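You operate a simulated robot arm through the tools that you are given. There is no shell and no other tool. Be economical: measure what you need, move in short steps, check, and stop when the job is done.

You run a simulated two-armed robot. Do the job below in one go: nothing can be reset, and whatever is moved stays where it is left.

## Task
Clamp the body with blue band in the fixture and close it up with its nozzle and nut.
Fine: both lie in the shallow tray; screw the nut home by hand; leave the other body. Let nothing fall to the floor.

Only the result counts: the job must be done as asked and must still hold three seconds after the hand-in. Knocking over, shifting, dropping, spilling or breaking anything else fails it.

## Robot
Two 7-joint arms with fingered hands on one trunk, on a base that drives. Base frame: it is fixed to the floor where the robot stands at the start and does not move with it; the origin is under the middle of the robot, x ahead of it, y to its left, z up; the surface under the hand at the start is at about z = 880. Lengths are in mm, angles in degrees, forces in N, time in s.
The left shoulder is at the start at [79, 125, 1118], the right one opposite. With the tool pointing down near the work surface each hand reaches from about 460 to 820 mm from the robot's upright axis, wherever it stands, measured 20 degrees to its own side. Places, roughly: clamp lever with orange grip [500, 0, 1000]; crown of the body with blue band [500, -300, 1000]; fixture plate with white boxes [500, 100, 1000]; nozzle with yellow band (3x2x4 cm) [300, 0, 900]; pocket of the grey fixture [500, 100, 900]. Payload 3.6 kg a hand.
The tool frame of a hand sits at the grasp point between the pads (the TCP): z along the fingers, y along the line on which they close. The tips reach 30 mm beyond it. The gripper opens to 104 mm. The gripper's body begins 35 mm behind the TCP. The gripper is a hand of 4 fingers: y runs from the thumb to the fingers, the wrist lies at [-15, -104, -178] in the tool frame.
Orientation is that of the tool frame in the base frame, as [roll, pitch, yaw] about the fixed x, y, z axes, in that order (R = Rz(yaw) Ry(pitch) Rx(roll)). With the fingers straight down and the wrist toward the robot, the tool's x, y and z point along [0, 1, 0], [1, 0, 0] and [0, 0, -1] of the base frame.

## Interface
- The arms move only by the tool step_arm. It takes "left_steps", "right_steps" or both (then of equal length, played together; a hand with none holds still); each is text: rows parted by semicolons, each of 6 numbers parted by spaces: the turn, a rotation vector about the base's x, y, z in degrees, then the shift along the base's x, y, z in mm. In form: ax ay az tx ty tz; .... A call has 1 to 20 rows; each row shifts and turns the commanded pose from where the row before left it. Each row takes 0.2 s and may step no farther than 50 mm and 8.6 degrees from the row before; otherwise, the whole call is refused. Where a pose cannot be reached the arm comes as near as it can. A force on the tool above 40 N (or 10 N above the force at the start of the call, whichever is more), or a blocked arm, ends the call early, and 0.2 s more pass. In this call time passes only in rows, and 0.2 s behind the last. It gives the time, the measured TCP pose, the force on the tool (base axes), the opening and the grip force at its end, in the units of the frame above (readings bear some noise), with the torque about the TCP (base axes, N m) and any sound that the robot's microphone picked up.
- Cameras (640 x 400 px; columns grow to the right, rows downward): "scene" is now at [201.3, -9.7, 1279.8]; the picture's right is [-0.10, -0.99, 0.00], its down [-0.30, 0.03, -0.95] and it looks along [0.95, -0.10, -0.30] (base axes); focal length 214 px, centre (320, 200). "left" rides on the left gripper at [-61, -92, -130] in its tool frame; the picture's right is [-0.81, -0.28, 0.52], its down [0.53, -0.71, 0.45] and it looks along [0.24, 0.64, 0.72] (tool axes); focal length 275 px, centre (320, 200). "right" rides on the right gripper at [61, -92, -131] in its tool frame; the picture's right is [-0.81, 0.28, -0.52], its down [-0.53, -0.71, 0.45] and it looks along [-0.24, 0.64, 0.72] (tool axes); focal length 275 px, centre (320, 200). There is no depth. A picture from a camera that has moved, and an enlarged one, comes with that camera's place and axes in the base frame and with its lens.
- camera(camera): a new picture of that camera. No time passes.
- slide_trunk(by): slides the trunk up (or, below 0, down) by that many mm; the arms and the scene camera ride with it, the base frame stays. It gives what a move gives, with no picture.
- base_move(legs): drives the robot by 1 to 6 legs, each [ahead, left, turn to the left] in mm, mm and degrees, along the robot's own axes; the way and the turn of a leg run together, so that a leg with both is an arc; at most 1500 mm and 180 degrees a leg. The arms and the cameras ride along, it lands a little off, and it stops where it bumps. It gives what a move gives.
- curl_fingers(index, middle, ring, thumb_bend, thumb_turn, hand): sets how far each is bent, from 0 (flat) to 1 (curled in); at 0.3 the hand is open as for a grip, at 0.7 the pads meet at the TCP. One left out holds its place. A second passes; each finger stops where it meets its share of the squeeze, and holds until it gets a number again. It is the only way to open and close the hand. It gives what a move gives, with no picture; readings hold the bend of each and the force on the fingers (four entries, about 0 where the hand has none), thumb and palm. thumb_turn goes from beside the hand (0) to across from the fingers (1), as for a grip.
- turn_head(pan, tilt): turns the head with the scene camera to pan (to the left, within 80 degrees either way) and tilt (down, from -29 to 69), counted from straight ahead of the robot. It gives what a move gives.
- enlarge(camera, box): a new picture of the part [left, top, right, bottom] of that camera's present view, enlarged. No time passes.
- sign_off(): hands the job in; it is judged then, once.

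Work in short steps. Places have to be worked out from the pictures, the camera data and where the tool is seen: move nearer, look again, correct. Check each grasp and each placing, and mend what went wrong. You have 120 turns and 108 pictures in all, those below and enlarged ones among them. Open the grippers and draw the arms clear of the work before you hand the job in, unless the task says otherwise; then end with one line.

The tools are called after "Call:" as name(argument=value, ...) on one line, values as JSON. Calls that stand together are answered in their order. step_arm: Moves the arms, as the interface text tells. Its arguments: {"type":"object","properties":{"left_steps":{"type":"string"},"right_steps":{"type":"string"}},"required":[]} The other tools are called the same way: slide_trunk (by) slides the trunk up or down; curl_fingers (index, middle, ring, thumb_bend, thumb_turn, hand) moves the fingers one by one; base_move (legs) drives the base; turn_head (pan, tilt) turns the head that bears the scene camera; camera (camera) takes a picture; enlarge (camera, box) takes an enlarged picture of a part of a camera's view; sign_off () hands the job in.

At the start:

```text
time_s: 0.0
left_position: [416.0, 51.6, 1329.6]
left_ee_rot: [179.9, 0.1, 90.0]
left_ft_force: [-0.4, -0.4, 0.8]
left_torque: [0.01, 0.0, 0.0]
left_opening: 103.5
left_finger_force: 0.2
left_shape: jaw
left_bend: [0.3, 0.3, 0.3, 0.3, 0.98]
left_finger forces: [0.1, 0.0, 0.0, 0.0, 0.0, 0.0]
right_position: [455.5, -339.1, 1260.3]
right_ee_rot: [179.9, 0.0, 90.0]
right_ft_force: [-0.1, 1.2, -0.6]
right_torque: [-0.02, -0.01, -0.03]
right_opening: 103.8
right_finger_force: 0.0
right_shape: jaw
right_bend: [0.3, 0.3, 0.3, 0.3, 0.98]
right_finger forces: [0.0, 0.0, 0.0, 0.0, 0.1, 0.1]
trunk travel left (down, up): [-350.0, 186.0]
robot x, y, heading: [-0.1, 0.8, 0.1]
head pan, tilt: [-5.9, 17.5]
```

scene: 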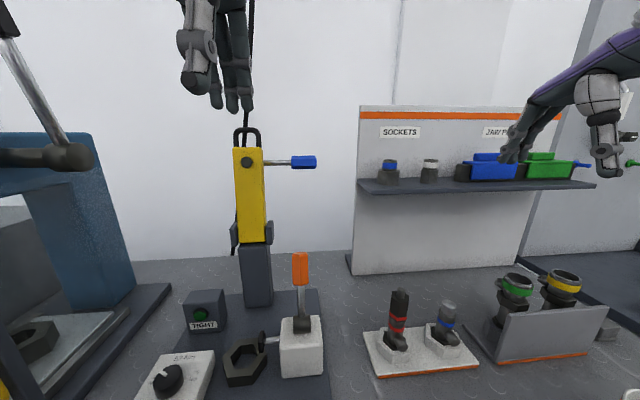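
right: 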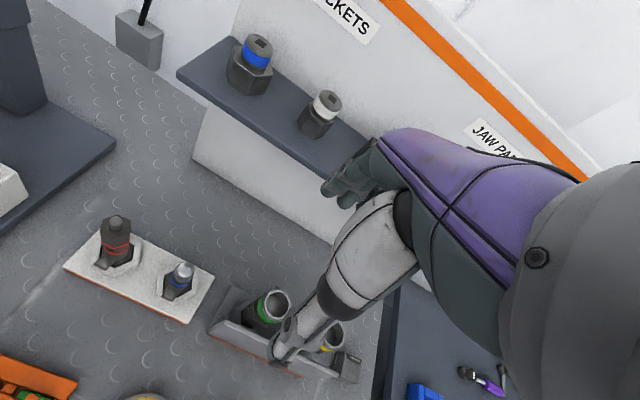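
left: 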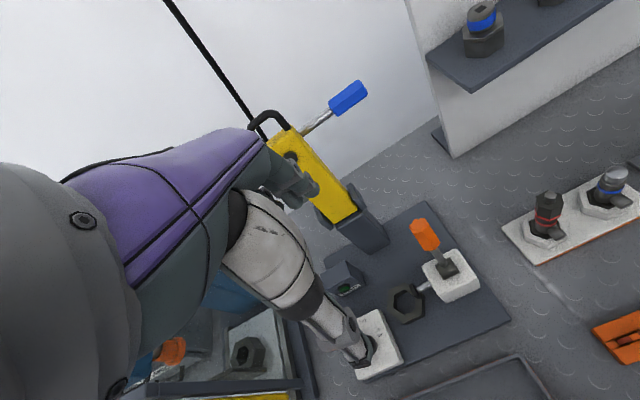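

The first pictures show the fixture, the bodies in a white stand, and the tray probably below the view. I tilt the head down to see the near part of the bench.

Call:
turn_head(pan=-5, tilt=55)

Call:
camera(camera="scene")

```text
time_s: 1.0
left_position: [416.9, 52.6, 1329.6]
left_ee_rot: [-180.0, 0.1, 90.0]
left_ft_force: [0.1, -0.5, -0.7]
left_torque: [-0.01, -0.01, 0.0]
left_opening: 103.7
left_finger_force: 0.1
left_shape: jaw
left_bend: [0.3, 0.3, 0.3, 0.3, 0.98]
left_finger forces: [0.0, 0.0, 0.1, 0.1, 0.0, 0.0]
right_position: [455.0, -340.1, 1260.4]
right_ee_rot: [179.9, 0.0, 89.9]
right_ft_force: [0.2, -0.9, 0.3]
right_torque: [0.01, 0.0, 0.02]
right_opening: 103.8
right_finger_force: 0.1
right_shape: jaw
right_bend: [0.3, 0.3, 0.3, 0.3, 0.98]
right_finger forces: [0.0, 0.0, 0.0, 0.0, 0.1, 0.0]
trunk travel left (down, up): [-350.0, 186.0]
robot x, y, heading: [0.9, 0.1, -0.1]
head pan, tilt: [-5.0, 55.0]
```

```text
104 pictures are left
camera scene: at [180.3, -6.5, 1223.7], right [-0.09, -1.0, 0.0], down [-0.82, 0.07, -0.57], along [0.57, -0.05, -0.82], focal length 214 px, centre (320, 200)
```

scene: 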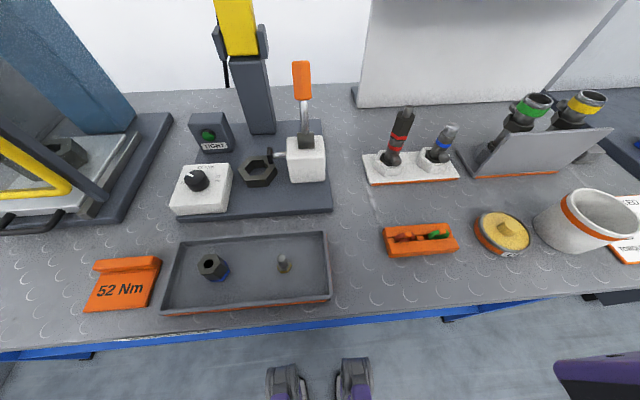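

The tray holds a nut (left) and a nozzle (right); the fixture is a hex pocket with a clamp lever. I enlarge these.

Call:
enlarge(camera="scene", box=[160, 220, 340, 330])

Call:
enlarge(camera="scene", box=[160, 50, 340, 220])

Call:
enlarge(camera="scene", box=[350, 80, 640, 270])

```text
3.56 times, centred on (250, 275) of scene
camera zoom: at [180.3, -6.5, 1223.7], right [-0.09, -1.0, 0.0], down [-0.82, 0.07, -0.57], along [0.57, -0.05, -0.82], focal length 763 px, centre (569, -67)
```

zoom: 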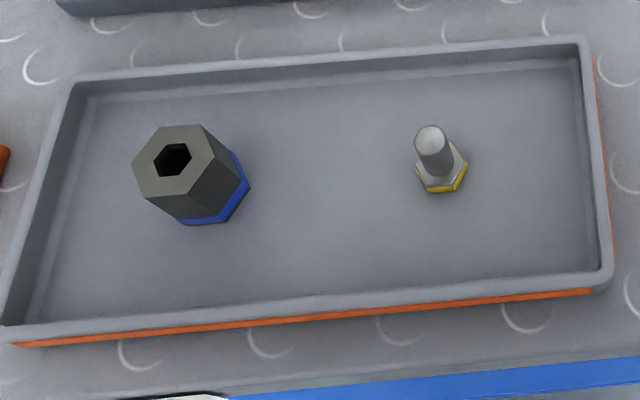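

```text
2.35 times, centred on (250, 135) of scene
camera zoom: at [180.3, -6.5, 1223.7], right [-0.09, -1.0, 0.0], down [-0.82, 0.07, -0.57], along [0.57, -0.05, -0.82], focal length 505 px, centre (485, 353)
```

zoom: 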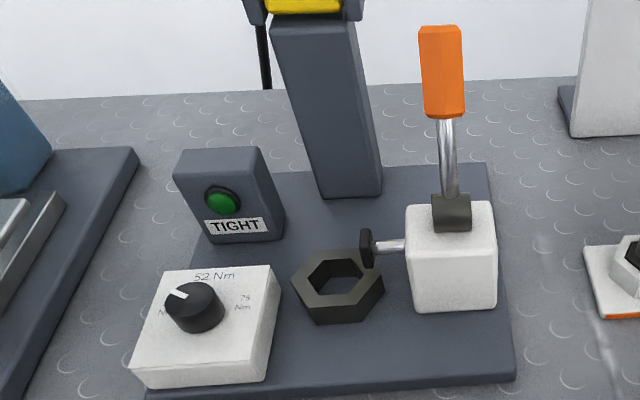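

```text
2.11 times, centred on (495, 175) of scene
camera zoom: at [180.3, -6.5, 1223.7], right [-0.09, -1.0, 0.0], down [-0.82, 0.07, -0.57], along [0.57, -0.05, -0.82], focal length 452 px, centre (-48, 253)
```

zoom: 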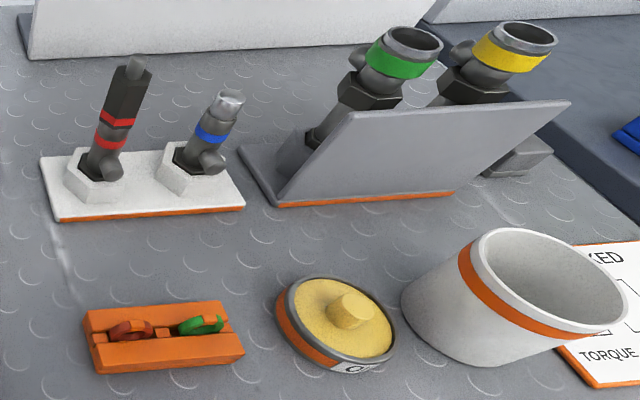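

I triangulate the blue body's crown to about (482, -268, 984) from two views. I take closer looks from the right wrist camera and scene to learn its shape.

Call:
enlarge(camera="right", box=[60, 190, 230, 330])

Call:
enlarge(camera="scene", box=[355, 95, 475, 195])

Call:
enlarge(camera="left", box=[320, 200, 520, 340])

```text
2.86 times, centred on (145, 260) of right
camera zoom: at [361.8, -278.5, 1390.3], right [0.27, -0.81, 0.52], down [-0.71, -0.53, -0.46], along [0.65, -0.24, -0.72], focal length 786 px, centre (820, 29)
```

zoom: 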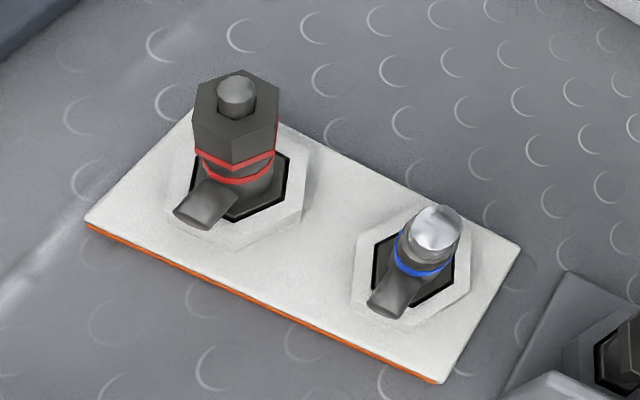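

```text
4.00 times, centred on (415, 145) of scene
camera zoom: at [180.3, -6.5, 1223.7], right [-0.09, -1.0, 0.0], down [-0.82, 0.07, -0.57], along [0.57, -0.05, -0.82], focal length 858 px, centre (-60, 420)
```

zoom: 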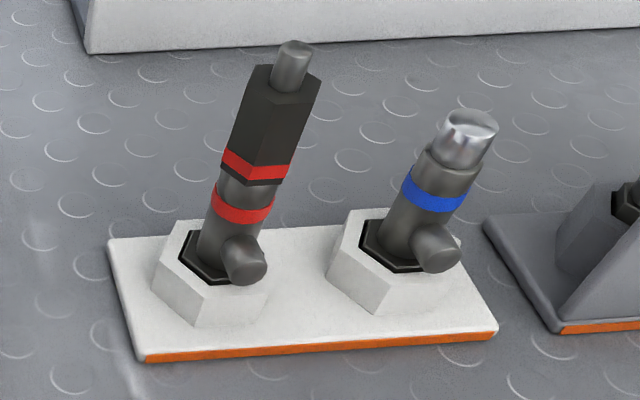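

```text
2.86 times, centred on (420, 270) of left
camera zoom: at [325.5, -8.6, 1460.5], right [-0.28, -0.81, -0.52], down [-0.71, 0.53, -0.46], along [0.64, 0.24, -0.73], focal length 786 px, centre (34, 0)
```

zoom: 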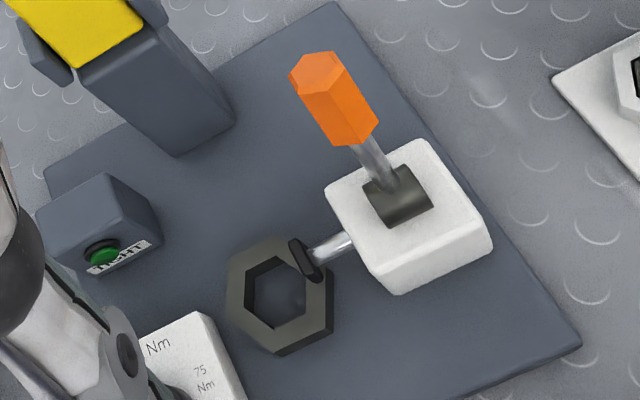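

I need the hex orientations and the lever's pivot direction; I enlarge further.

Call:
enlarge(camera="left", box=[385, 210, 485, 330])

Call:
enlarge(camera="scene", box=[230, 120, 330, 200])

Call:
enlarge(camera="right", box=[145, 235, 225, 310])

```text
3.33 times, centred on (435, 270) of left
camera zoom: at [325.5, -8.6, 1460.5], right [-0.28, -0.81, -0.52], down [-0.71, 0.53, -0.46], along [0.64, 0.24, -0.73], focal length 918 px, centre (-63, -33)
```

zoom: 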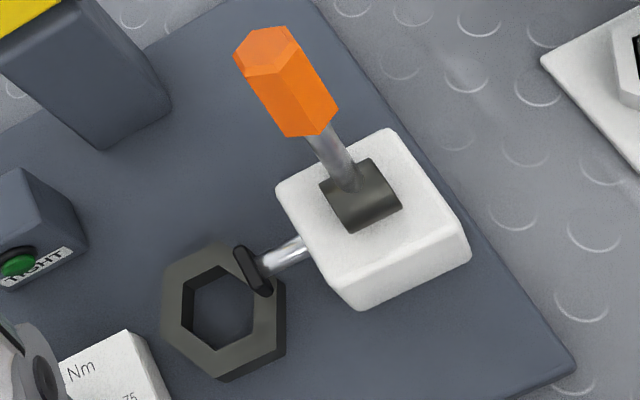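

```text
5.00 times, centred on (280, 160) of scene
camera zoom: at [180.3, -6.5, 1223.7], right [-0.09, -1.0, 0.0], down [-0.82, 0.07, -0.57], along [0.57, -0.05, -0.82], focal length 1072 px, centre (520, 400)
```

zoom: 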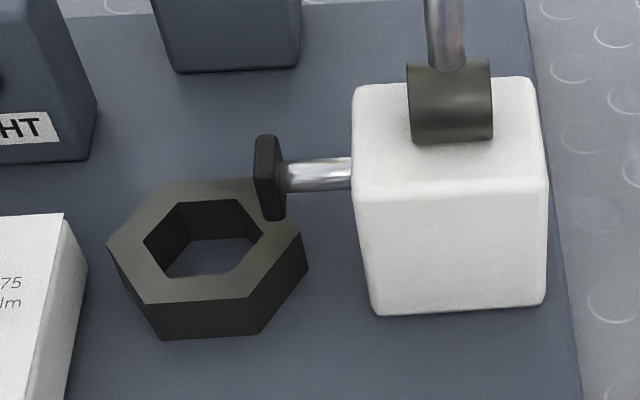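

```text
5.33 times, centred on (185, 272) of right
camera zoom: at [361.8, -278.5, 1390.3], right [0.27, -0.81, 0.52], down [-0.71, -0.53, -0.46], along [0.65, -0.24, -0.72], focal length 1468 px, centre (1040, -187)
```

zoom: 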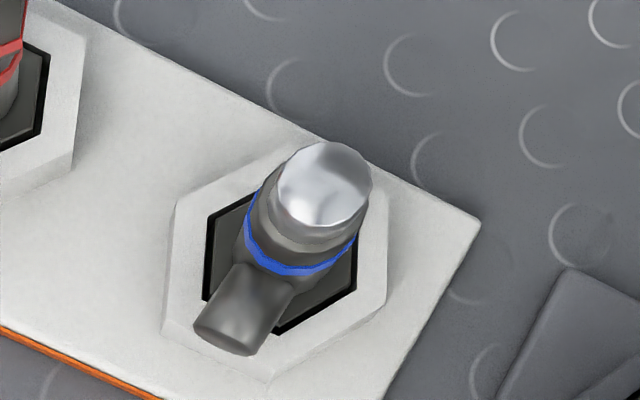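

The lever pivots about y, the hexes in the stand and fixture are both oriented alike (vertices along y), and the body's port points toward the robot. I bring the right hand above the crown and check.

Call:
step_arm(right_steps="0 0 0 5 14 -36;0 0 0 5 14 -36;0 0 0 5 14 -36;0 0 0 6 15 -36;0 0 0 6 15 -36")

Call:
camera(camera="scene")

Call:
camera(camera="right")

```text
time_s: 2.2
left_position: [418.1, 53.0, 1330.3]
left_ee_rot: [-179.9, 0.2, 90.0]
left_ft_force: [0.3, 0.9, -0.5]
left_torque: [-0.01, 0.0, 0.01]
left_opening: 103.6
left_finger_force: 0.1
left_shape: jaw
left_bend: [0.3, 0.3, 0.3, 0.3, 0.98]
left_finger forces: [0.1, 0.0, 0.0, 0.0, 0.0, 0.1]
right_position: [482.8, -269.6, 1081.2]
right_ee_rot: [179.9, 0.0, 90.1]
right_ft_force: [-0.1, -0.2, -0.6]
right_torque: [0.02, 0.0, 0.02]
right_opening: 103.6
right_finger_force: 0.1
right_shape: jaw
right_bend: [0.3, 0.3, 0.3, 0.3, 0.98]
right_finger forces: [0.0, 0.0, 0.1, 0.0, 0.1, 0.1]
trunk travel left (down, up): [-350.0, 186.0]
robot x, y, heading: [-0.8, 0.9, 0.1]
head pan, tilt: [-5.0, 55.0]
```

```text
94 pictures are left
camera scene: at [180.7, -6.3, 1223.5], right [-0.09, -1.0, 0.0], down [-0.82, 0.07, -0.57], along [0.57, -0.05, -0.82], focal length 214 px, centre (320, 200)
```

scene: 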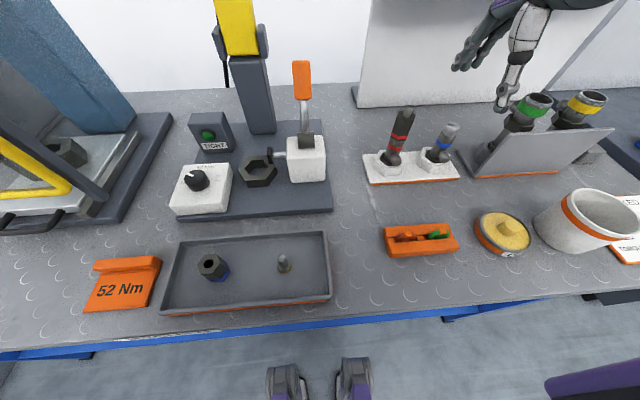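

```text
93 pictures are left
camera right: at [388.9, -207.1, 1210.6], right [0.27, -0.81, 0.52], down [-0.71, -0.53, -0.46], along [0.65, -0.24, -0.72], focal length 275 px, centre (320, 200)
```

right: 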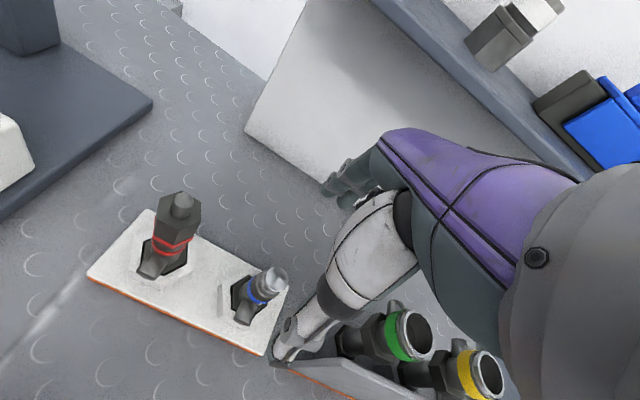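

The closer view confirms the crown axis at about (483, -269), top ≈ 984, and port top near 943. I lower to z ≈ 979 so the thumb stays above the port, then look.

Call:
step_arm(right_steps="0 0 0 0 0 -35;0 0 0 0 0 -35;0 0 0 0 0 -20;0 0 0 0 0 -12")

Call:
camera(camera="right")

Call:
enlarge(camera="scene", box=[350, 60, 510, 200])

```text
time_s: 3.2
left_position: [416.3, 52.7, 1330.0]
left_ee_rot: [-179.9, 0.1, 90.0]
left_ft_force: [-1.0, 0.6, 0.3]
left_torque: [-0.01, 0.01, 0.01]
left_opening: 103.8
left_finger_force: 0.0
left_shape: jaw
left_bend: [0.3, 0.3, 0.3, 0.3, 0.98]
left_finger forces: [0.0, 0.0, 0.0, 0.0, 0.1, 0.1]
right_position: [481.7, -269.5, 978.4]
right_ee_rot: [180.0, 0.0, 89.9]
right_ft_force: [0.0, -0.4, -0.1]
right_torque: [-0.01, -0.04, -0.03]
right_opening: 103.7
right_finger_force: 0.1
right_shape: jaw
right_bend: [0.3, 0.3, 0.3, 0.3, 0.98]
right_finger forces: [0.0, 0.1, 0.0, 0.0, 0.0, 0.0]
trunk travel left (down, up): [-350.0, 186.0]
robot x, y, heading: [0.1, 1.0, -0.0]
head pan, tilt: [-5.0, 55.0]
```

```text
92 pictures are left
camera right: at [388.0, -207.6, 1108.5], right [0.27, -0.81, 0.52], down [-0.71, -0.53, -0.46], along [0.65, -0.24, -0.72], focal length 275 px, centre (320, 200)
```

right: 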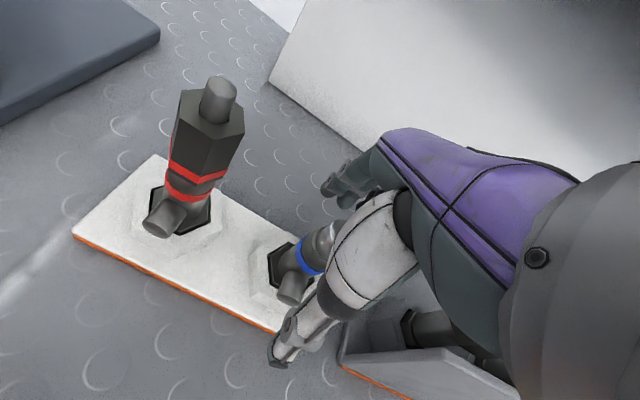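

```text
2.86 times, centred on (430, 130) of scene
camera zoom: at [180.4, -6.5, 1223.6], right [-0.09, -1.0, 0.0], down [-0.82, 0.07, -0.57], along [0.57, -0.05, -0.82], focal length 613 px, centre (6, 400)
```

zoom: 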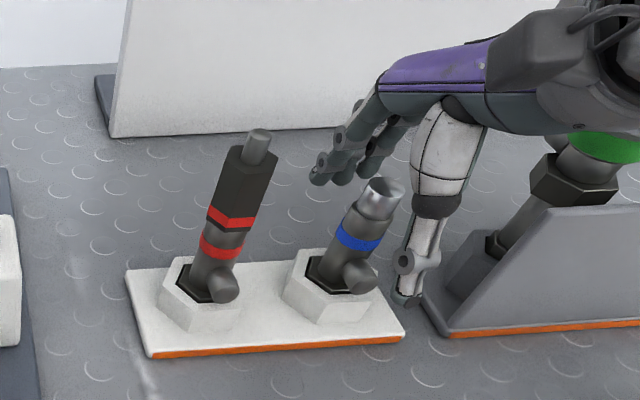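

Hand straddles the crown: thumb near x≈426, fingers near x≈535. I close.

Call:
curl_fingers(hand="right", index=0.72, middle=0.72, ring=0.72, thumb_bend=0.72)

Call:
camera(camera="right")

Call:
enlarge(camera="scene", box=[350, 60, 510, 200])

```text
time_s: 4.2
left_position: [417.1, 51.3, 1330.5]
left_ee_rot: [-179.8, 0.1, 90.1]
left_ft_force: [0.2, 0.0, -0.5]
left_torque: [0.03, 0.01, -0.01]
left_opening: 103.8
left_finger_force: 0.1
left_shape: jaw
left_bend: [0.3, 0.3, 0.3, 0.3, 0.98]
left_finger forces: [0.0, 0.0, 0.0, 0.1, 0.1, 0.1]
right_position: [481.7, -268.5, 979.0]
right_ee_rot: [179.9, 0.0, 90.0]
right_ft_force: [1.9, -0.5, -0.3]
right_torque: [-0.02, -0.11, 0.04]
right_opening: 15.0
right_finger_force: 10.1
right_shape: fingers
right_bend: [0.71, 0.65, 0.72, 0.64, 0.96]
right_finger forces: [5.4, 6.8, 0.0, 0.1, 8.3, 0.1]
trunk travel left (down, up): [-350.0, 186.0]
robot x, y, heading: [-1.4, -1.2, -0.2]
head pan, tilt: [-5.0, 55.0]
```

```text
90 pictures are left
camera right: at [388.2, -207.7, 1108.8], right [0.27, -0.81, 0.52], down [-0.71, -0.53, -0.46], along [0.65, -0.24, -0.72], focal length 275 px, centre (320, 200)
```

right: 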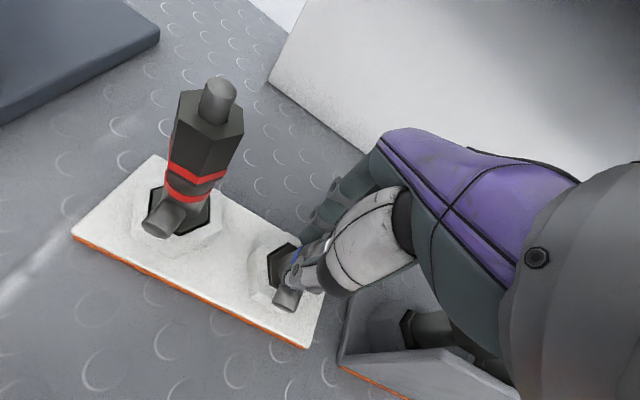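

```text
2.86 times, centred on (430, 130) of scene
camera zoom: at [180.5, -6.5, 1223.6], right [-0.09, -1.0, 0.0], down [-0.82, 0.07, -0.57], along [0.57, -0.05, -0.82], focal length 613 px, centre (6, 400)
```

zoom: 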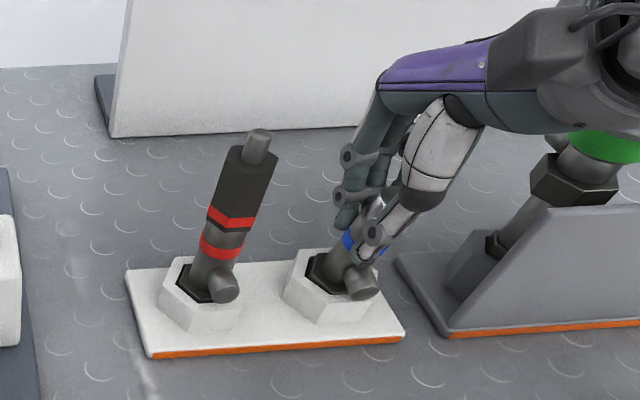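

Index, middle and thumb hold the crown (~10 N). I squeeze a bit firmer before lifting.

Call:
curl_fingers(hand="right", index=0.85, middle=0.85, thumb_bend=0.85)

Call:
step_arm(right_steps="0 0 0 0 0 10;0 0 0 0 0 15;0 0 0 0 0 25;0 0 0 0 0 30;0 0 0 0 0 30")

Call:
camera(camera="right")

Call:
camera(camera="scene")

```text
time_s: 5.2
left_position: [417.5, 51.1, 1329.3]
left_ee_rot: [-179.9, 0.0, 90.0]
left_ft_force: [-0.1, 0.0, -0.7]
left_torque: [0.0, -0.01, 0.01]
left_opening: 103.7
left_finger_force: 0.1
left_shape: jaw
left_bend: [0.3, 0.3, 0.3, 0.3, 0.98]
left_finger forces: [0.0, 0.0, 0.0, 0.0, 0.1, 0.1]
right_position: [481.0, -269.2, 978.2]
right_ee_rot: [-180.0, 0.0, 90.0]
right_ft_force: [2.8, -1.6, -0.1]
right_torque: [-0.11, -0.17, 0.03]
right_opening: 11.9
right_finger_force: 18.8
right_shape: fingers
right_bend: [0.72, 0.64, 0.72, 0.7, 0.95]
right_finger forces: [10.4, 11.3, 0.0, 0.0, 16.1, 0.0]
trunk travel left (down, up): [-350.0, 186.0]
robot x, y, heading: [-2.6, -0.1, 0.0]
head pan, tilt: [-5.0, 55.0]
```

```text
time_s: 6.4
left_position: [416.3, 51.7, 1330.2]
left_ee_rot: [-180.0, 0.1, 90.0]
left_ft_force: [0.0, 0.2, 0.9]
left_torque: [-0.02, 0.01, -0.01]
left_opening: 103.5
left_finger_force: 0.0
left_shape: jaw
left_bend: [0.3, 0.3, 0.3, 0.3, 0.98]
left_finger forces: [0.1, 0.1, 0.0, 0.1, 0.0, 0.1]
right_position: [481.9, -268.3, 1089.4]
right_ee_rot: [-179.9, 0.0, 90.0]
right_ft_force: [-0.1, 0.6, -2.7]
right_torque: [-0.01, -0.02, 0.02]
right_opening: 11.1
right_finger_force: 18.0
right_shape: fingers
right_bend: [0.72, 0.65, 0.72, 0.72, 0.93]
right_finger forces: [11.3, 8.1, 0.0, 0.0, 17.3, 0.0]
trunk travel left (down, up): [-350.0, 186.0]
robot x, y, heading: [1.1, 2.1, -0.1]
head pan, tilt: [-5.0, 55.0]
```

```text
88 pictures are left
camera right: at [389.0, -206.6, 1219.3], right [0.28, -0.81, 0.52], down [-0.71, -0.53, -0.46], along [0.65, -0.24, -0.72], focal length 275 px, centre (320, 200)
```

right: 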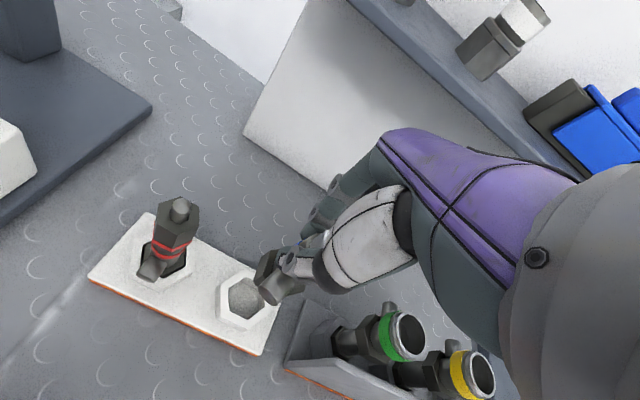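

```text
87 pictures are left
camera scene: at [180.2, -6.3, 1223.6], right [-0.09, -1.0, 0.0], down [-0.82, 0.07, -0.57], along [0.57, -0.05, -0.82], focal length 214 px, centre (320, 200)
```

scene: 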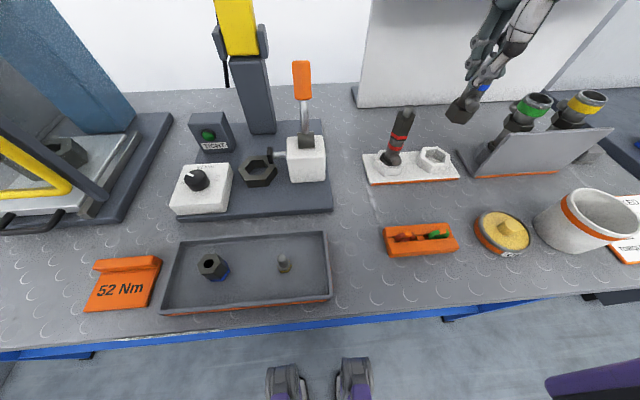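

The body came up. I zoom in to check its tilt in the hand.

Call:
enlarge(camera="scene", box=[420, 50, 540, 140])

Call:
enlarge(camera="right", box=[210, 200, 350, 330])

```text
4.44 times, centred on (480, 95) of scene
camera zoom: at [180.2, -6.3, 1223.6], right [-0.09, -1.0, 0.0], down [-0.82, 0.07, -0.57], along [0.57, -0.05, -0.82], focal length 953 px, centre (-391, 667)
```

zoom: 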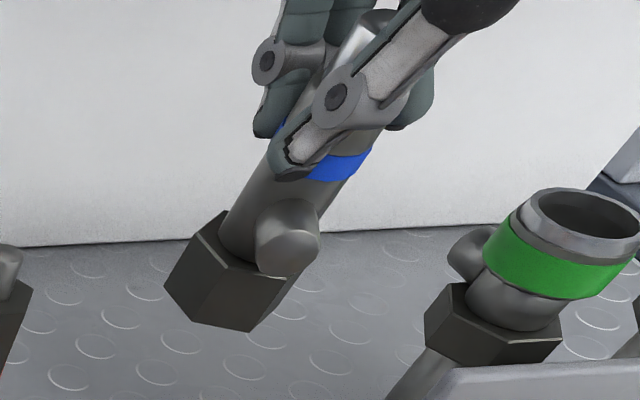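

```text
3.08 times, centred on (280, 265) of right
camera zoom: at [389.0, -206.6, 1219.3], right [0.28, -0.81, 0.52], down [-0.71, -0.53, -0.46], along [0.65, -0.24, -0.72], focal length 847 px, centre (443, 0)
```

zoom: 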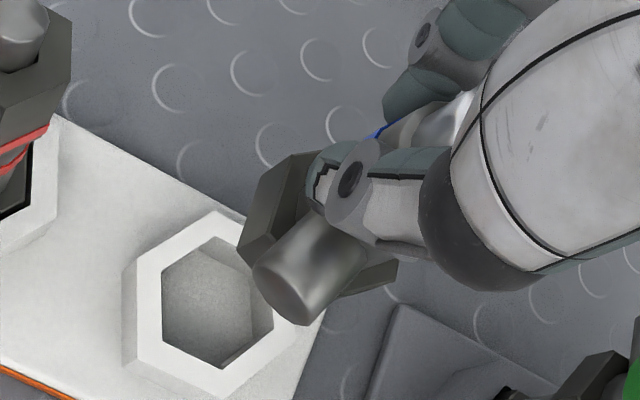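

The body hangs upright and hex-aligned. To reach fixture and tray with the right hand, the robot should stand about 230 mm back and 250 mm left; first I lift the body a bit and glance left for obstacles.

Call:
step_arm(right_steps="0 0 0 -20 0 30;0 0 0 -20 0 30")

Call:
turn_head(pan=70, tilt=30)

Call:
camera(camera="scene")

```text
time_s: 7.0
left_position: [416.3, 52.0, 1330.1]
left_ee_rot: [-180.0, 0.1, 90.0]
left_ft_force: [0.2, 0.2, -0.3]
left_torque: [-0.02, -0.01, -0.04]
left_opening: 103.6
left_finger_force: 0.0
left_shape: jaw
left_bend: [0.3, 0.3, 0.3, 0.3, 0.98]
left_finger forces: [0.0, 0.0, 0.0, 0.0, 0.1, 0.0]
right_position: [440.1, -267.6, 1147.6]
right_ee_rot: [180.0, 0.0, 90.0]
right_ft_force: [-0.4, 0.0, -2.1]
right_torque: [0.0, -0.01, -0.01]
right_opening: 10.9
right_finger_force: 18.1
right_shape: fingers
right_bend: [0.72, 0.65, 0.72, 0.72, 0.92]
right_finger forces: [11.3, 8.0, 0.0, 0.0, 17.2, 0.0]
trunk travel left (down, up): [-350.0, 186.0]
robot x, y, heading: [4.3, 0.2, 0.1]
head pan, tilt: [-5.0, 55.0]
```

```text
time_s: 8.5
left_position: [416.4, 51.9, 1329.9]
left_ee_rot: [-180.0, 0.2, 89.9]
left_ft_force: [0.5, -0.2, -0.1]
left_torque: [-0.01, 0.0, 0.01]
left_opening: 103.8
left_finger_force: 0.0
left_shape: jaw
left_bend: [0.3, 0.3, 0.3, 0.3, 0.98]
left_finger forces: [0.1, 0.1, 0.0, 0.0, 0.0, 0.0]
right_position: [442.8, -267.0, 1145.6]
right_ee_rot: [-179.9, 0.0, 90.0]
right_ft_force: [-0.6, 0.8, -2.5]
right_torque: [0.01, -0.02, 0.04]
right_opening: 10.9
right_finger_force: 18.0
right_shape: fingers
right_bend: [0.72, 0.65, 0.72, 0.72, 0.92]
right_finger forces: [11.3, 8.0, 0.0, 0.0, 17.2, 0.0]
trunk travel left (down, up): [-350.0, 186.0]
robot x, y, heading: [0.7, 0.4, -0.0]
head pan, tilt: [70.0, 30.0]
```

```text
84 pictures are left
camera scene: at [139.6, 84.7, 1259.6], right [0.94, -0.34, 0.0], down [-0.17, -0.47, -0.87], along [0.3, 0.81, -0.5], focal length 214 px, centre (320, 200)
```

scene: 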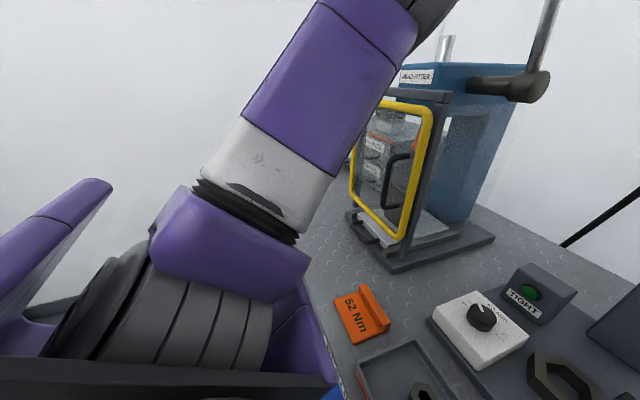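

The left side is clear. I drive back 230 then left 250.

Call:
base_move(legs=[[-230, 0, 0], [0, 250, 0]])

Call:
turn_head(pan=-15, tilt=40)

Call:
camera(camera="scene")

Call:
camera(camera="right")

```text
time_s: 12.7
left_position: [185.3, 303.0, 1329.2]
left_ee_rot: [-180.0, 0.1, 90.2]
left_ft_force: [-1.3, 0.2, -0.4]
left_torque: [-0.01, 0.0, -0.01]
left_opening: 103.6
left_finger_force: 0.1
left_shape: jaw
left_bend: [0.3, 0.3, 0.3, 0.3, 0.98]
left_finger forces: [0.1, 0.0, 0.0, 0.1, 0.0, 0.0]
right_position: [211.4, -16.0, 1147.1]
right_ee_rot: [180.0, 0.0, 90.2]
right_ft_force: [-0.5, -0.1, -2.0]
right_torque: [0.02, 0.0, 0.01]
right_opening: 10.9
right_finger_force: 17.8
right_shape: fingers
right_bend: [0.72, 0.65, 0.72, 0.72, 0.92]
right_finger forces: [11.3, 7.8, 0.1, 0.0, 17.2, 0.0]
trunk travel left (down, up): [-350.0, 186.0]
robot x, y, heading: [-228.6, 252.9, 0.1]
head pan, tilt: [70.0, 30.0]
```

```text
time_s: 14.2
left_position: [183.8, 302.3, 1330.1]
left_ee_rot: [180.0, -0.1, 90.1]
left_ft_force: [-0.7, 0.0, -0.5]
left_torque: [-0.02, 0.05, 0.03]
left_opening: 103.7
left_finger_force: 0.1
left_shape: jaw
left_bend: [0.3, 0.3, 0.3, 0.3, 0.98]
left_finger forces: [0.1, 0.0, 0.0, 0.0, 0.0, 0.0]
right_position: [211.7, -16.1, 1146.7]
right_ee_rot: [179.8, 0.0, 90.2]
right_ft_force: [0.2, -0.1, -1.9]
right_torque: [0.02, -0.02, 0.01]
right_opening: 11.1
right_finger_force: 18.2
right_shape: fingers
right_bend: [0.72, 0.65, 0.72, 0.72, 0.92]
right_finger forces: [11.3, 7.9, 0.0, 0.0, 17.1, 0.0]
trunk travel left (down, up): [-350.0, 186.0]
robot x, y, heading: [-233.7, 247.9, 0.1]
head pan, tilt: [-15.0, 40.0]
```

```text
83 pictures are left
camera scene: at [-41.0, 228.6, 1244.3], right [-0.26, -0.97, 0.0], down [-0.62, 0.16, -0.77], along [0.74, -0.2, -0.64], focal length 214 px, centre (320, 200)
```

scene: 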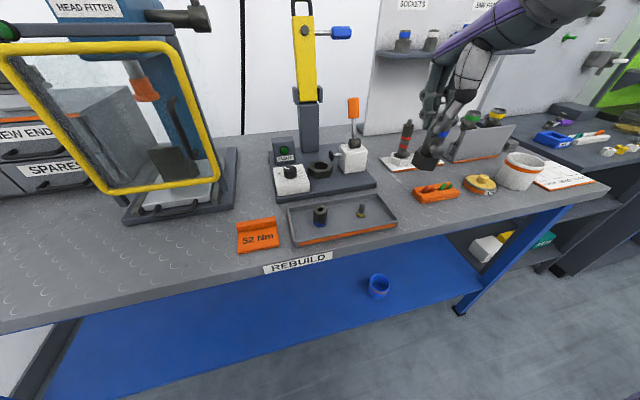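

```text
82 pictures are left
camera right: at [117.9, 45.3, 1276.2], right [0.28, -0.81, 0.52], down [-0.71, -0.53, -0.46], along [0.65, -0.24, -0.72], focal length 275 px, centre (320, 200)
```

right: 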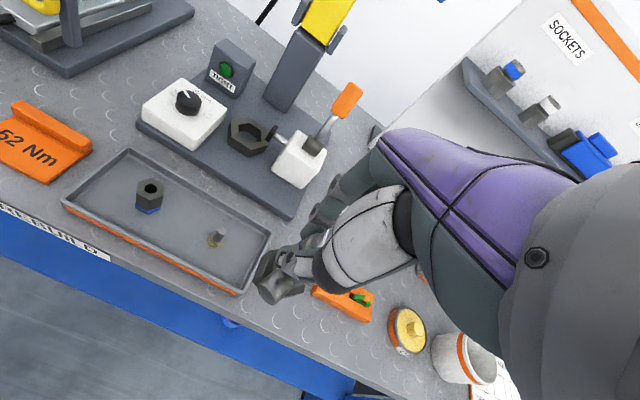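

The fixture is ahead. I move the body over to y≈91 then forward to above the pocket, staying clear of the lever (its grip top is ≈ (510,-9,1088)).

Call:
step_arm(right_steps="0 0 0 0 36 0;0 0 0 0 36 0;0 0 0 0 35 0;0 0 0 45 0 0;0 0 0 45 0 0;0 0 0 45 0 0;0 0 0 45 0 0;0 0 0 45 0 -10;0 0 0 43 0 -10")

Call:
turn_head(pan=-12, tilt=25)

Call:
enlarge(camera="scene", box=[230, 130, 410, 290])

Call:
camera(camera="right")

```text
time_s: 16.2
left_position: [184.3, 303.7, 1331.8]
left_ee_rot: [-180.0, 0.1, 90.2]
left_ft_force: [-0.3, -0.7, 0.4]
left_torque: [0.01, -0.01, 0.01]
left_opening: 103.8
left_finger_force: 0.1
left_shape: jaw
left_bend: [0.3, 0.3, 0.3, 0.3, 0.98]
left_finger forces: [0.0, 0.1, 0.1, 0.0, 0.0, 0.0]
right_position: [424.8, 90.8, 1141.6]
right_ee_rot: [179.8, 0.1, 90.1]
right_ft_force: [0.4, -0.4, -3.0]
right_torque: [-0.01, -0.06, -0.06]
right_opening: 0.1
right_finger_force: 4.0
right_shape: fingers
right_bend: [0.72, 0.72, 0.72, 0.82, 0.93]
right_finger forces: [0.0, 4.9, 0.0, 0.1, 3.1, 0.1]
right hand out of reach, approached as far as the arm can: row 8, 9
trunk travel left (down, up): [-350.0, 186.0]
robot x, y, heading: [-230.2, 252.8, 0.2]
head pan, tilt: [-15.0, 40.0]
```

```text
time_s: 17.0
left_position: [185.5, 303.6, 1331.7]
left_ee_rot: [-180.0, -0.1, 90.0]
left_ft_force: [0.1, -0.3, -0.3]
left_torque: [0.03, -0.04, 0.0]
left_opening: 104.0
left_finger_force: 0.0
left_shape: jaw
left_bend: [0.3, 0.3, 0.3, 0.3, 0.98]
left_finger forces: [0.1, 0.0, 0.0, 0.0, 0.0, 0.0]
right_position: [425.7, 91.9, 1141.1]
right_ee_rot: [179.9, 0.0, 90.1]
right_ft_force: [-0.6, 0.2, -3.1]
right_torque: [-0.01, -0.05, -0.01]
right_opening: 0.0
right_finger_force: 4.1
right_shape: fingers
right_bend: [0.72, 0.72, 0.72, 0.82, 0.93]
right_finger forces: [0.0, 4.9, 0.0, 0.0, 3.1, 0.0]
trunk travel left (down, up): [-350.0, 186.0]
robot x, y, heading: [-230.7, 250.5, 0.1]
head pan, tilt: [-12.0, 25.0]
```

```text
2.50 times, centred on (320, 210) of scene
camera zoom: at [-32.9, 231.4, 1267.5], right [-0.21, -0.98, 0.0], down [-0.41, 0.09, -0.91], along [0.89, -0.19, -0.42], focal length 536 px, centre (320, 175)
```

zoom: 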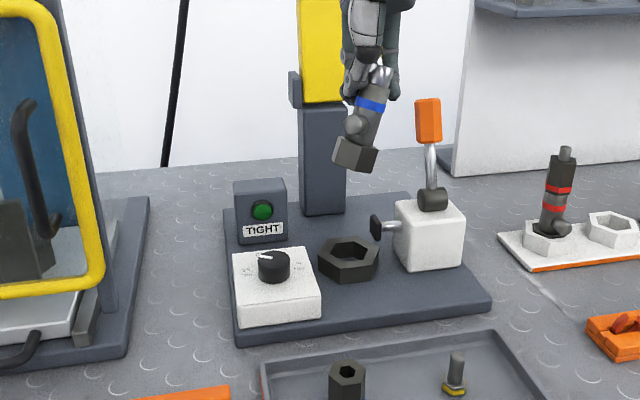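

```text
80 pictures are left
camera right: at [333.1, 151.9, 1270.2], right [0.28, -0.81, 0.52], down [-0.71, -0.53, -0.46], along [0.65, -0.24, -0.72], focal length 275 px, centre (320, 200)
```

right: 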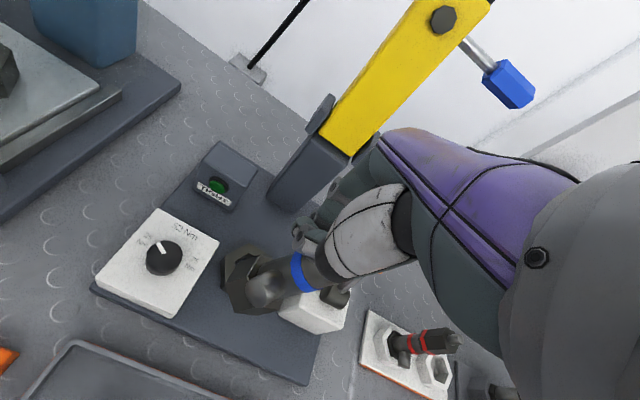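

The grip weakened and the body has tilted in the hand (4 N now). I look closely before doing anything else.

Call:
enlarge(camera="scene", box=[300, 120, 370, 205])

Call:
enlarge(camera="right", box=[200, 180, 400, 330])

Call:
camera(camera="left")

```text
4.71 times, centred on (335, 162) of scene
camera zoom: at [-32.9, 231.4, 1267.5], right [-0.21, -0.98, 0.0], down [-0.41, 0.09, -0.91], along [0.89, -0.19, -0.42], focal length 1009 px, centre (249, 376)
```

zoom: 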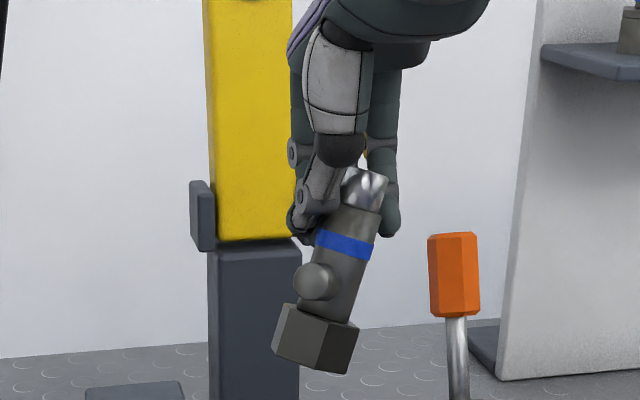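

```text
2.67 times, centred on (300, 255) of right
camera zoom: at [333.1, 151.9, 1270.2], right [0.28, -0.81, 0.52], down [-0.71, -0.53, -0.46], along [0.65, -0.24, -0.72], focal length 734 px, centre (373, 53)
```

zoom: 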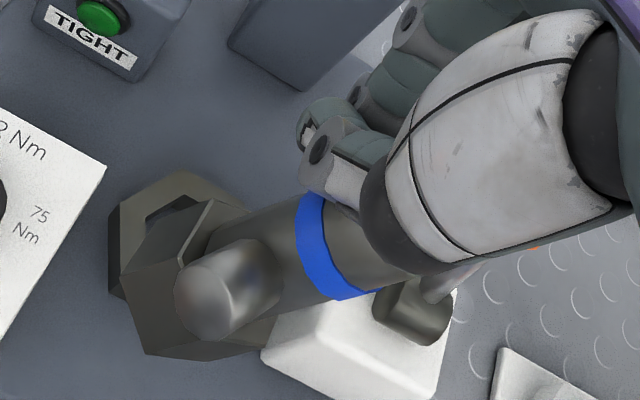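

```text
77 pictures are left
camera left: at [94.1, 242.4, 1460.4], right [-0.27, -0.81, -0.52], down [-0.72, 0.53, -0.46], along [0.64, 0.24, -0.73], focal length 275 px, centre (320, 200)
```

left: 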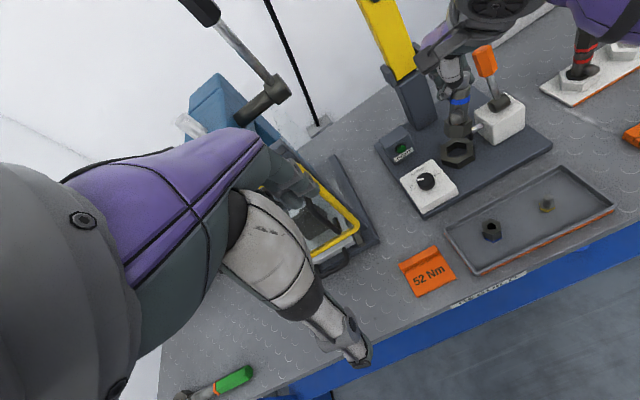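

The body has slipped sideways, leaning roughly 14° toward +y and 20° toward the robot. I will carry it gently to the free bench spot near (400,-90), counter-tilting the hand so it hangs upright, then set it down and re-grip properly.

Call:
step_arm(right_steps="-1 -1 0 -2 -10 0;-1 -1 0 -2 -14 0;-1 -1 0 -2 -15 0;-1 -1 0 -2 -15 0;-1 -1 0 -2 -15 0;-1 -1 0 -2 -15 0;-1 -1 0 -2 -15 0;-1 -1 0 -2 -15 0;-1 -1 0 -2 -15 0;-1 -1 0 -2 -15 0;-1 -1 0 -2 -14 0;-1 -1 0 -2 -14 0;0 -1 0 0 -8 0;0 -1 0 0 0 0")

Call:
camera(camera="scene")

Call:
camera(camera="right")

```text
time_s: 20.0
left_position: [185.6, 303.2, 1329.6]
left_ee_rot: [-180.0, 0.0, 90.2]
left_ft_force: [-0.1, 0.2, 0.2]
left_torque: [0.0, -0.02, -0.01]
left_opening: 103.8
left_finger_force: 0.1
left_shape: jaw
left_bend: [0.3, 0.3, 0.3, 0.3, 0.98]
left_finger forces: [0.0, 0.0, 0.0, 0.0, 0.1, 0.0]
right_position: [401.3, -89.6, 1141.4]
right_ee_rot: [165.7, 12.0, 88.4]
right_ft_force: [0.1, 0.8, -2.7]
right_torque: [0.02, -0.03, 0.0]
right_opening: 0.0
right_finger_force: 3.3
right_shape: fingers
right_bend: [0.72, 0.72, 0.72, 0.82, 0.93]
right_finger forces: [0.0, 4.0, 0.0, 0.0, 2.8, 0.0]
trunk travel left (down, up): [-350.0, 186.0]
robot x, y, heading: [-234.5, 250.2, 0.1]
head pan, tilt: [-12.0, 25.0]
```

```text
76 pictures are left
camera scene: at [-33.0, 231.4, 1267.6], right [-0.21, -0.98, 0.0], down [-0.41, 0.09, -0.91], along [0.89, -0.19, -0.42], focal length 214 px, centre (320, 200)
```

scene: 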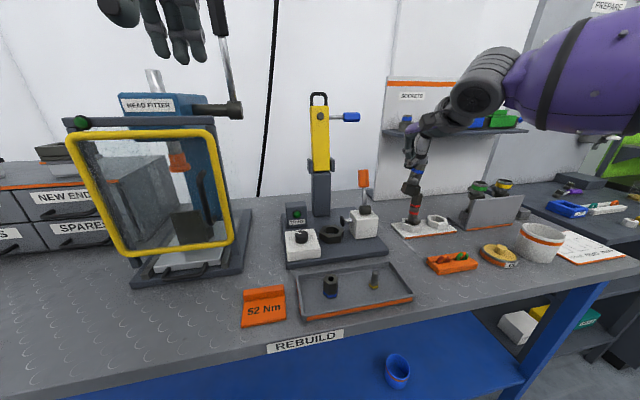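

```text
75 pictures are left
camera right: at [281.8, -4.2, 1228.7], right [0.12, -0.68, 0.72], down [-0.6, -0.63, -0.49], along [0.79, -0.37, -0.48], focal length 275 px, centre (320, 200)
```

right: 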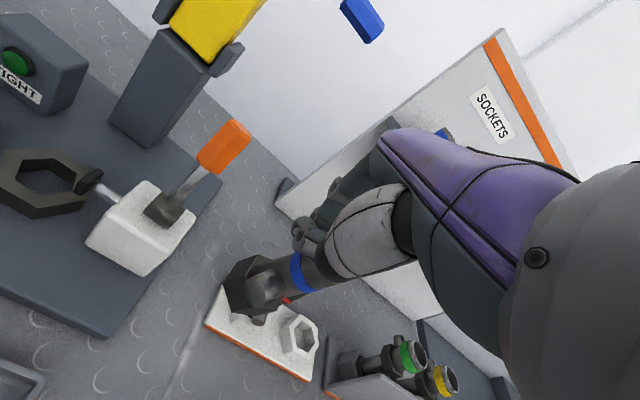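

Call:
enlarge(camera="scene", box=[380, 100, 460, 230])

Call:
enlarge(camera="right", box=[200, 180, 400, 330])

```text
3.08 times, centred on (420, 165) of scene
camera zoom: at [-33.0, 231.4, 1267.6], right [-0.21, -0.98, 0.0], down [-0.41, 0.09, -0.91], along [0.89, -0.19, -0.42], focal length 660 px, centre (12, 308)
```

zoom: 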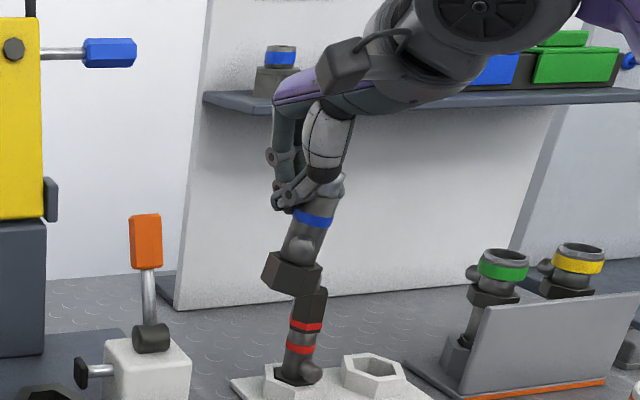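

```text
2.67 times, centred on (300, 255) of right
camera zoom: at [281.8, -4.2, 1228.7], right [0.12, -0.68, 0.72], down [-0.6, -0.63, -0.49], along [0.79, -0.37, -0.48], focal length 734 px, centre (373, 53)
```

zoom: 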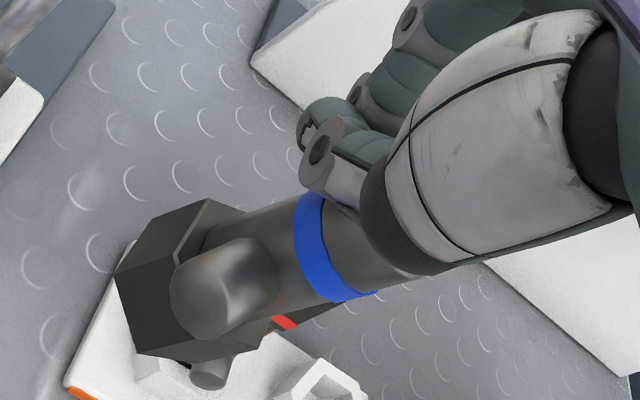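

The body's grip is unchanged. I lower slowly towards the bench to about TCP z 985 and check again.

Call:
step_arm(right_steps="0 0 0 0 0 -8;0 0 0 0 0 -14;0 0 0 0 0 -15;0 0 0 0 0 -15;0 0 0 0 0 -15;0 0 0 0 0 -15;0 0 0 0 0 -15;0 0 0 0 0 -15;0 0 0 0 0 -15;0 0 0 0 0 -15;0 0 0 0 0 -10;0 0 0 0 0 -4")

Call:
enlarge(camera="scene", box=[370, 130, 480, 270])

Call:
enlarge(camera="right", box=[200, 180, 400, 330])

```text
time_s: 22.6
left_position: [185.4, 302.8, 1330.6]
left_ee_rot: [-180.0, 0.0, 90.2]
left_ft_force: [0.6, -0.2, 1.1]
left_torque: [0.01, 0.0, 0.01]
left_opening: 103.8
left_finger_force: 0.0
left_shape: jaw
left_bend: [0.3, 0.3, 0.3, 0.3, 0.98]
left_finger forces: [0.0, 0.0, 0.1, 0.0, 0.0, 0.0]
right_position: [400.7, -89.5, 982.8]
right_ee_rot: [165.8, 11.8, 88.4]
right_ft_force: [-0.2, -0.2, 0.3]
right_torque: [-0.01, -0.03, 0.02]
right_opening: 0.0
right_finger_force: 0.1
right_shape: fingers
right_bend: [0.72, 0.73, 0.72, 0.82, 0.93]
right_finger forces: [0.0, 0.0, 0.1, 0.0, 0.1, 0.0]
trunk travel left (down, up): [-350.0, 186.0]
robot x, y, heading: [-230.6, 250.2, 0.0]
head pan, tilt: [-12.0, 25.0]
```

```text
2.86 times, centred on (425, 200) of scene
camera zoom: at [-33.2, 231.5, 1267.6], right [-0.21, -0.98, 0.0], down [-0.41, 0.09, -0.91], along [0.89, -0.19, -0.42], focal length 613 px, centre (20, 200)
```

zoom: 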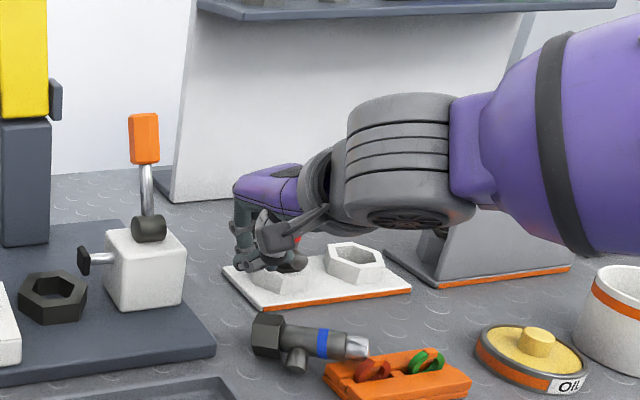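

```text
2.67 times, centred on (300, 255) of right
camera zoom: at [280.6, -4.0, 1071.5], right [0.12, -0.68, 0.72], down [-0.6, -0.63, -0.49], along [0.79, -0.37, -0.48], focal length 734 px, centre (373, 53)
```

zoom: 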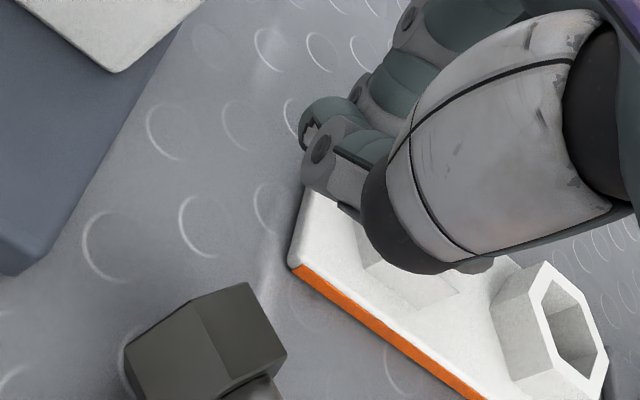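

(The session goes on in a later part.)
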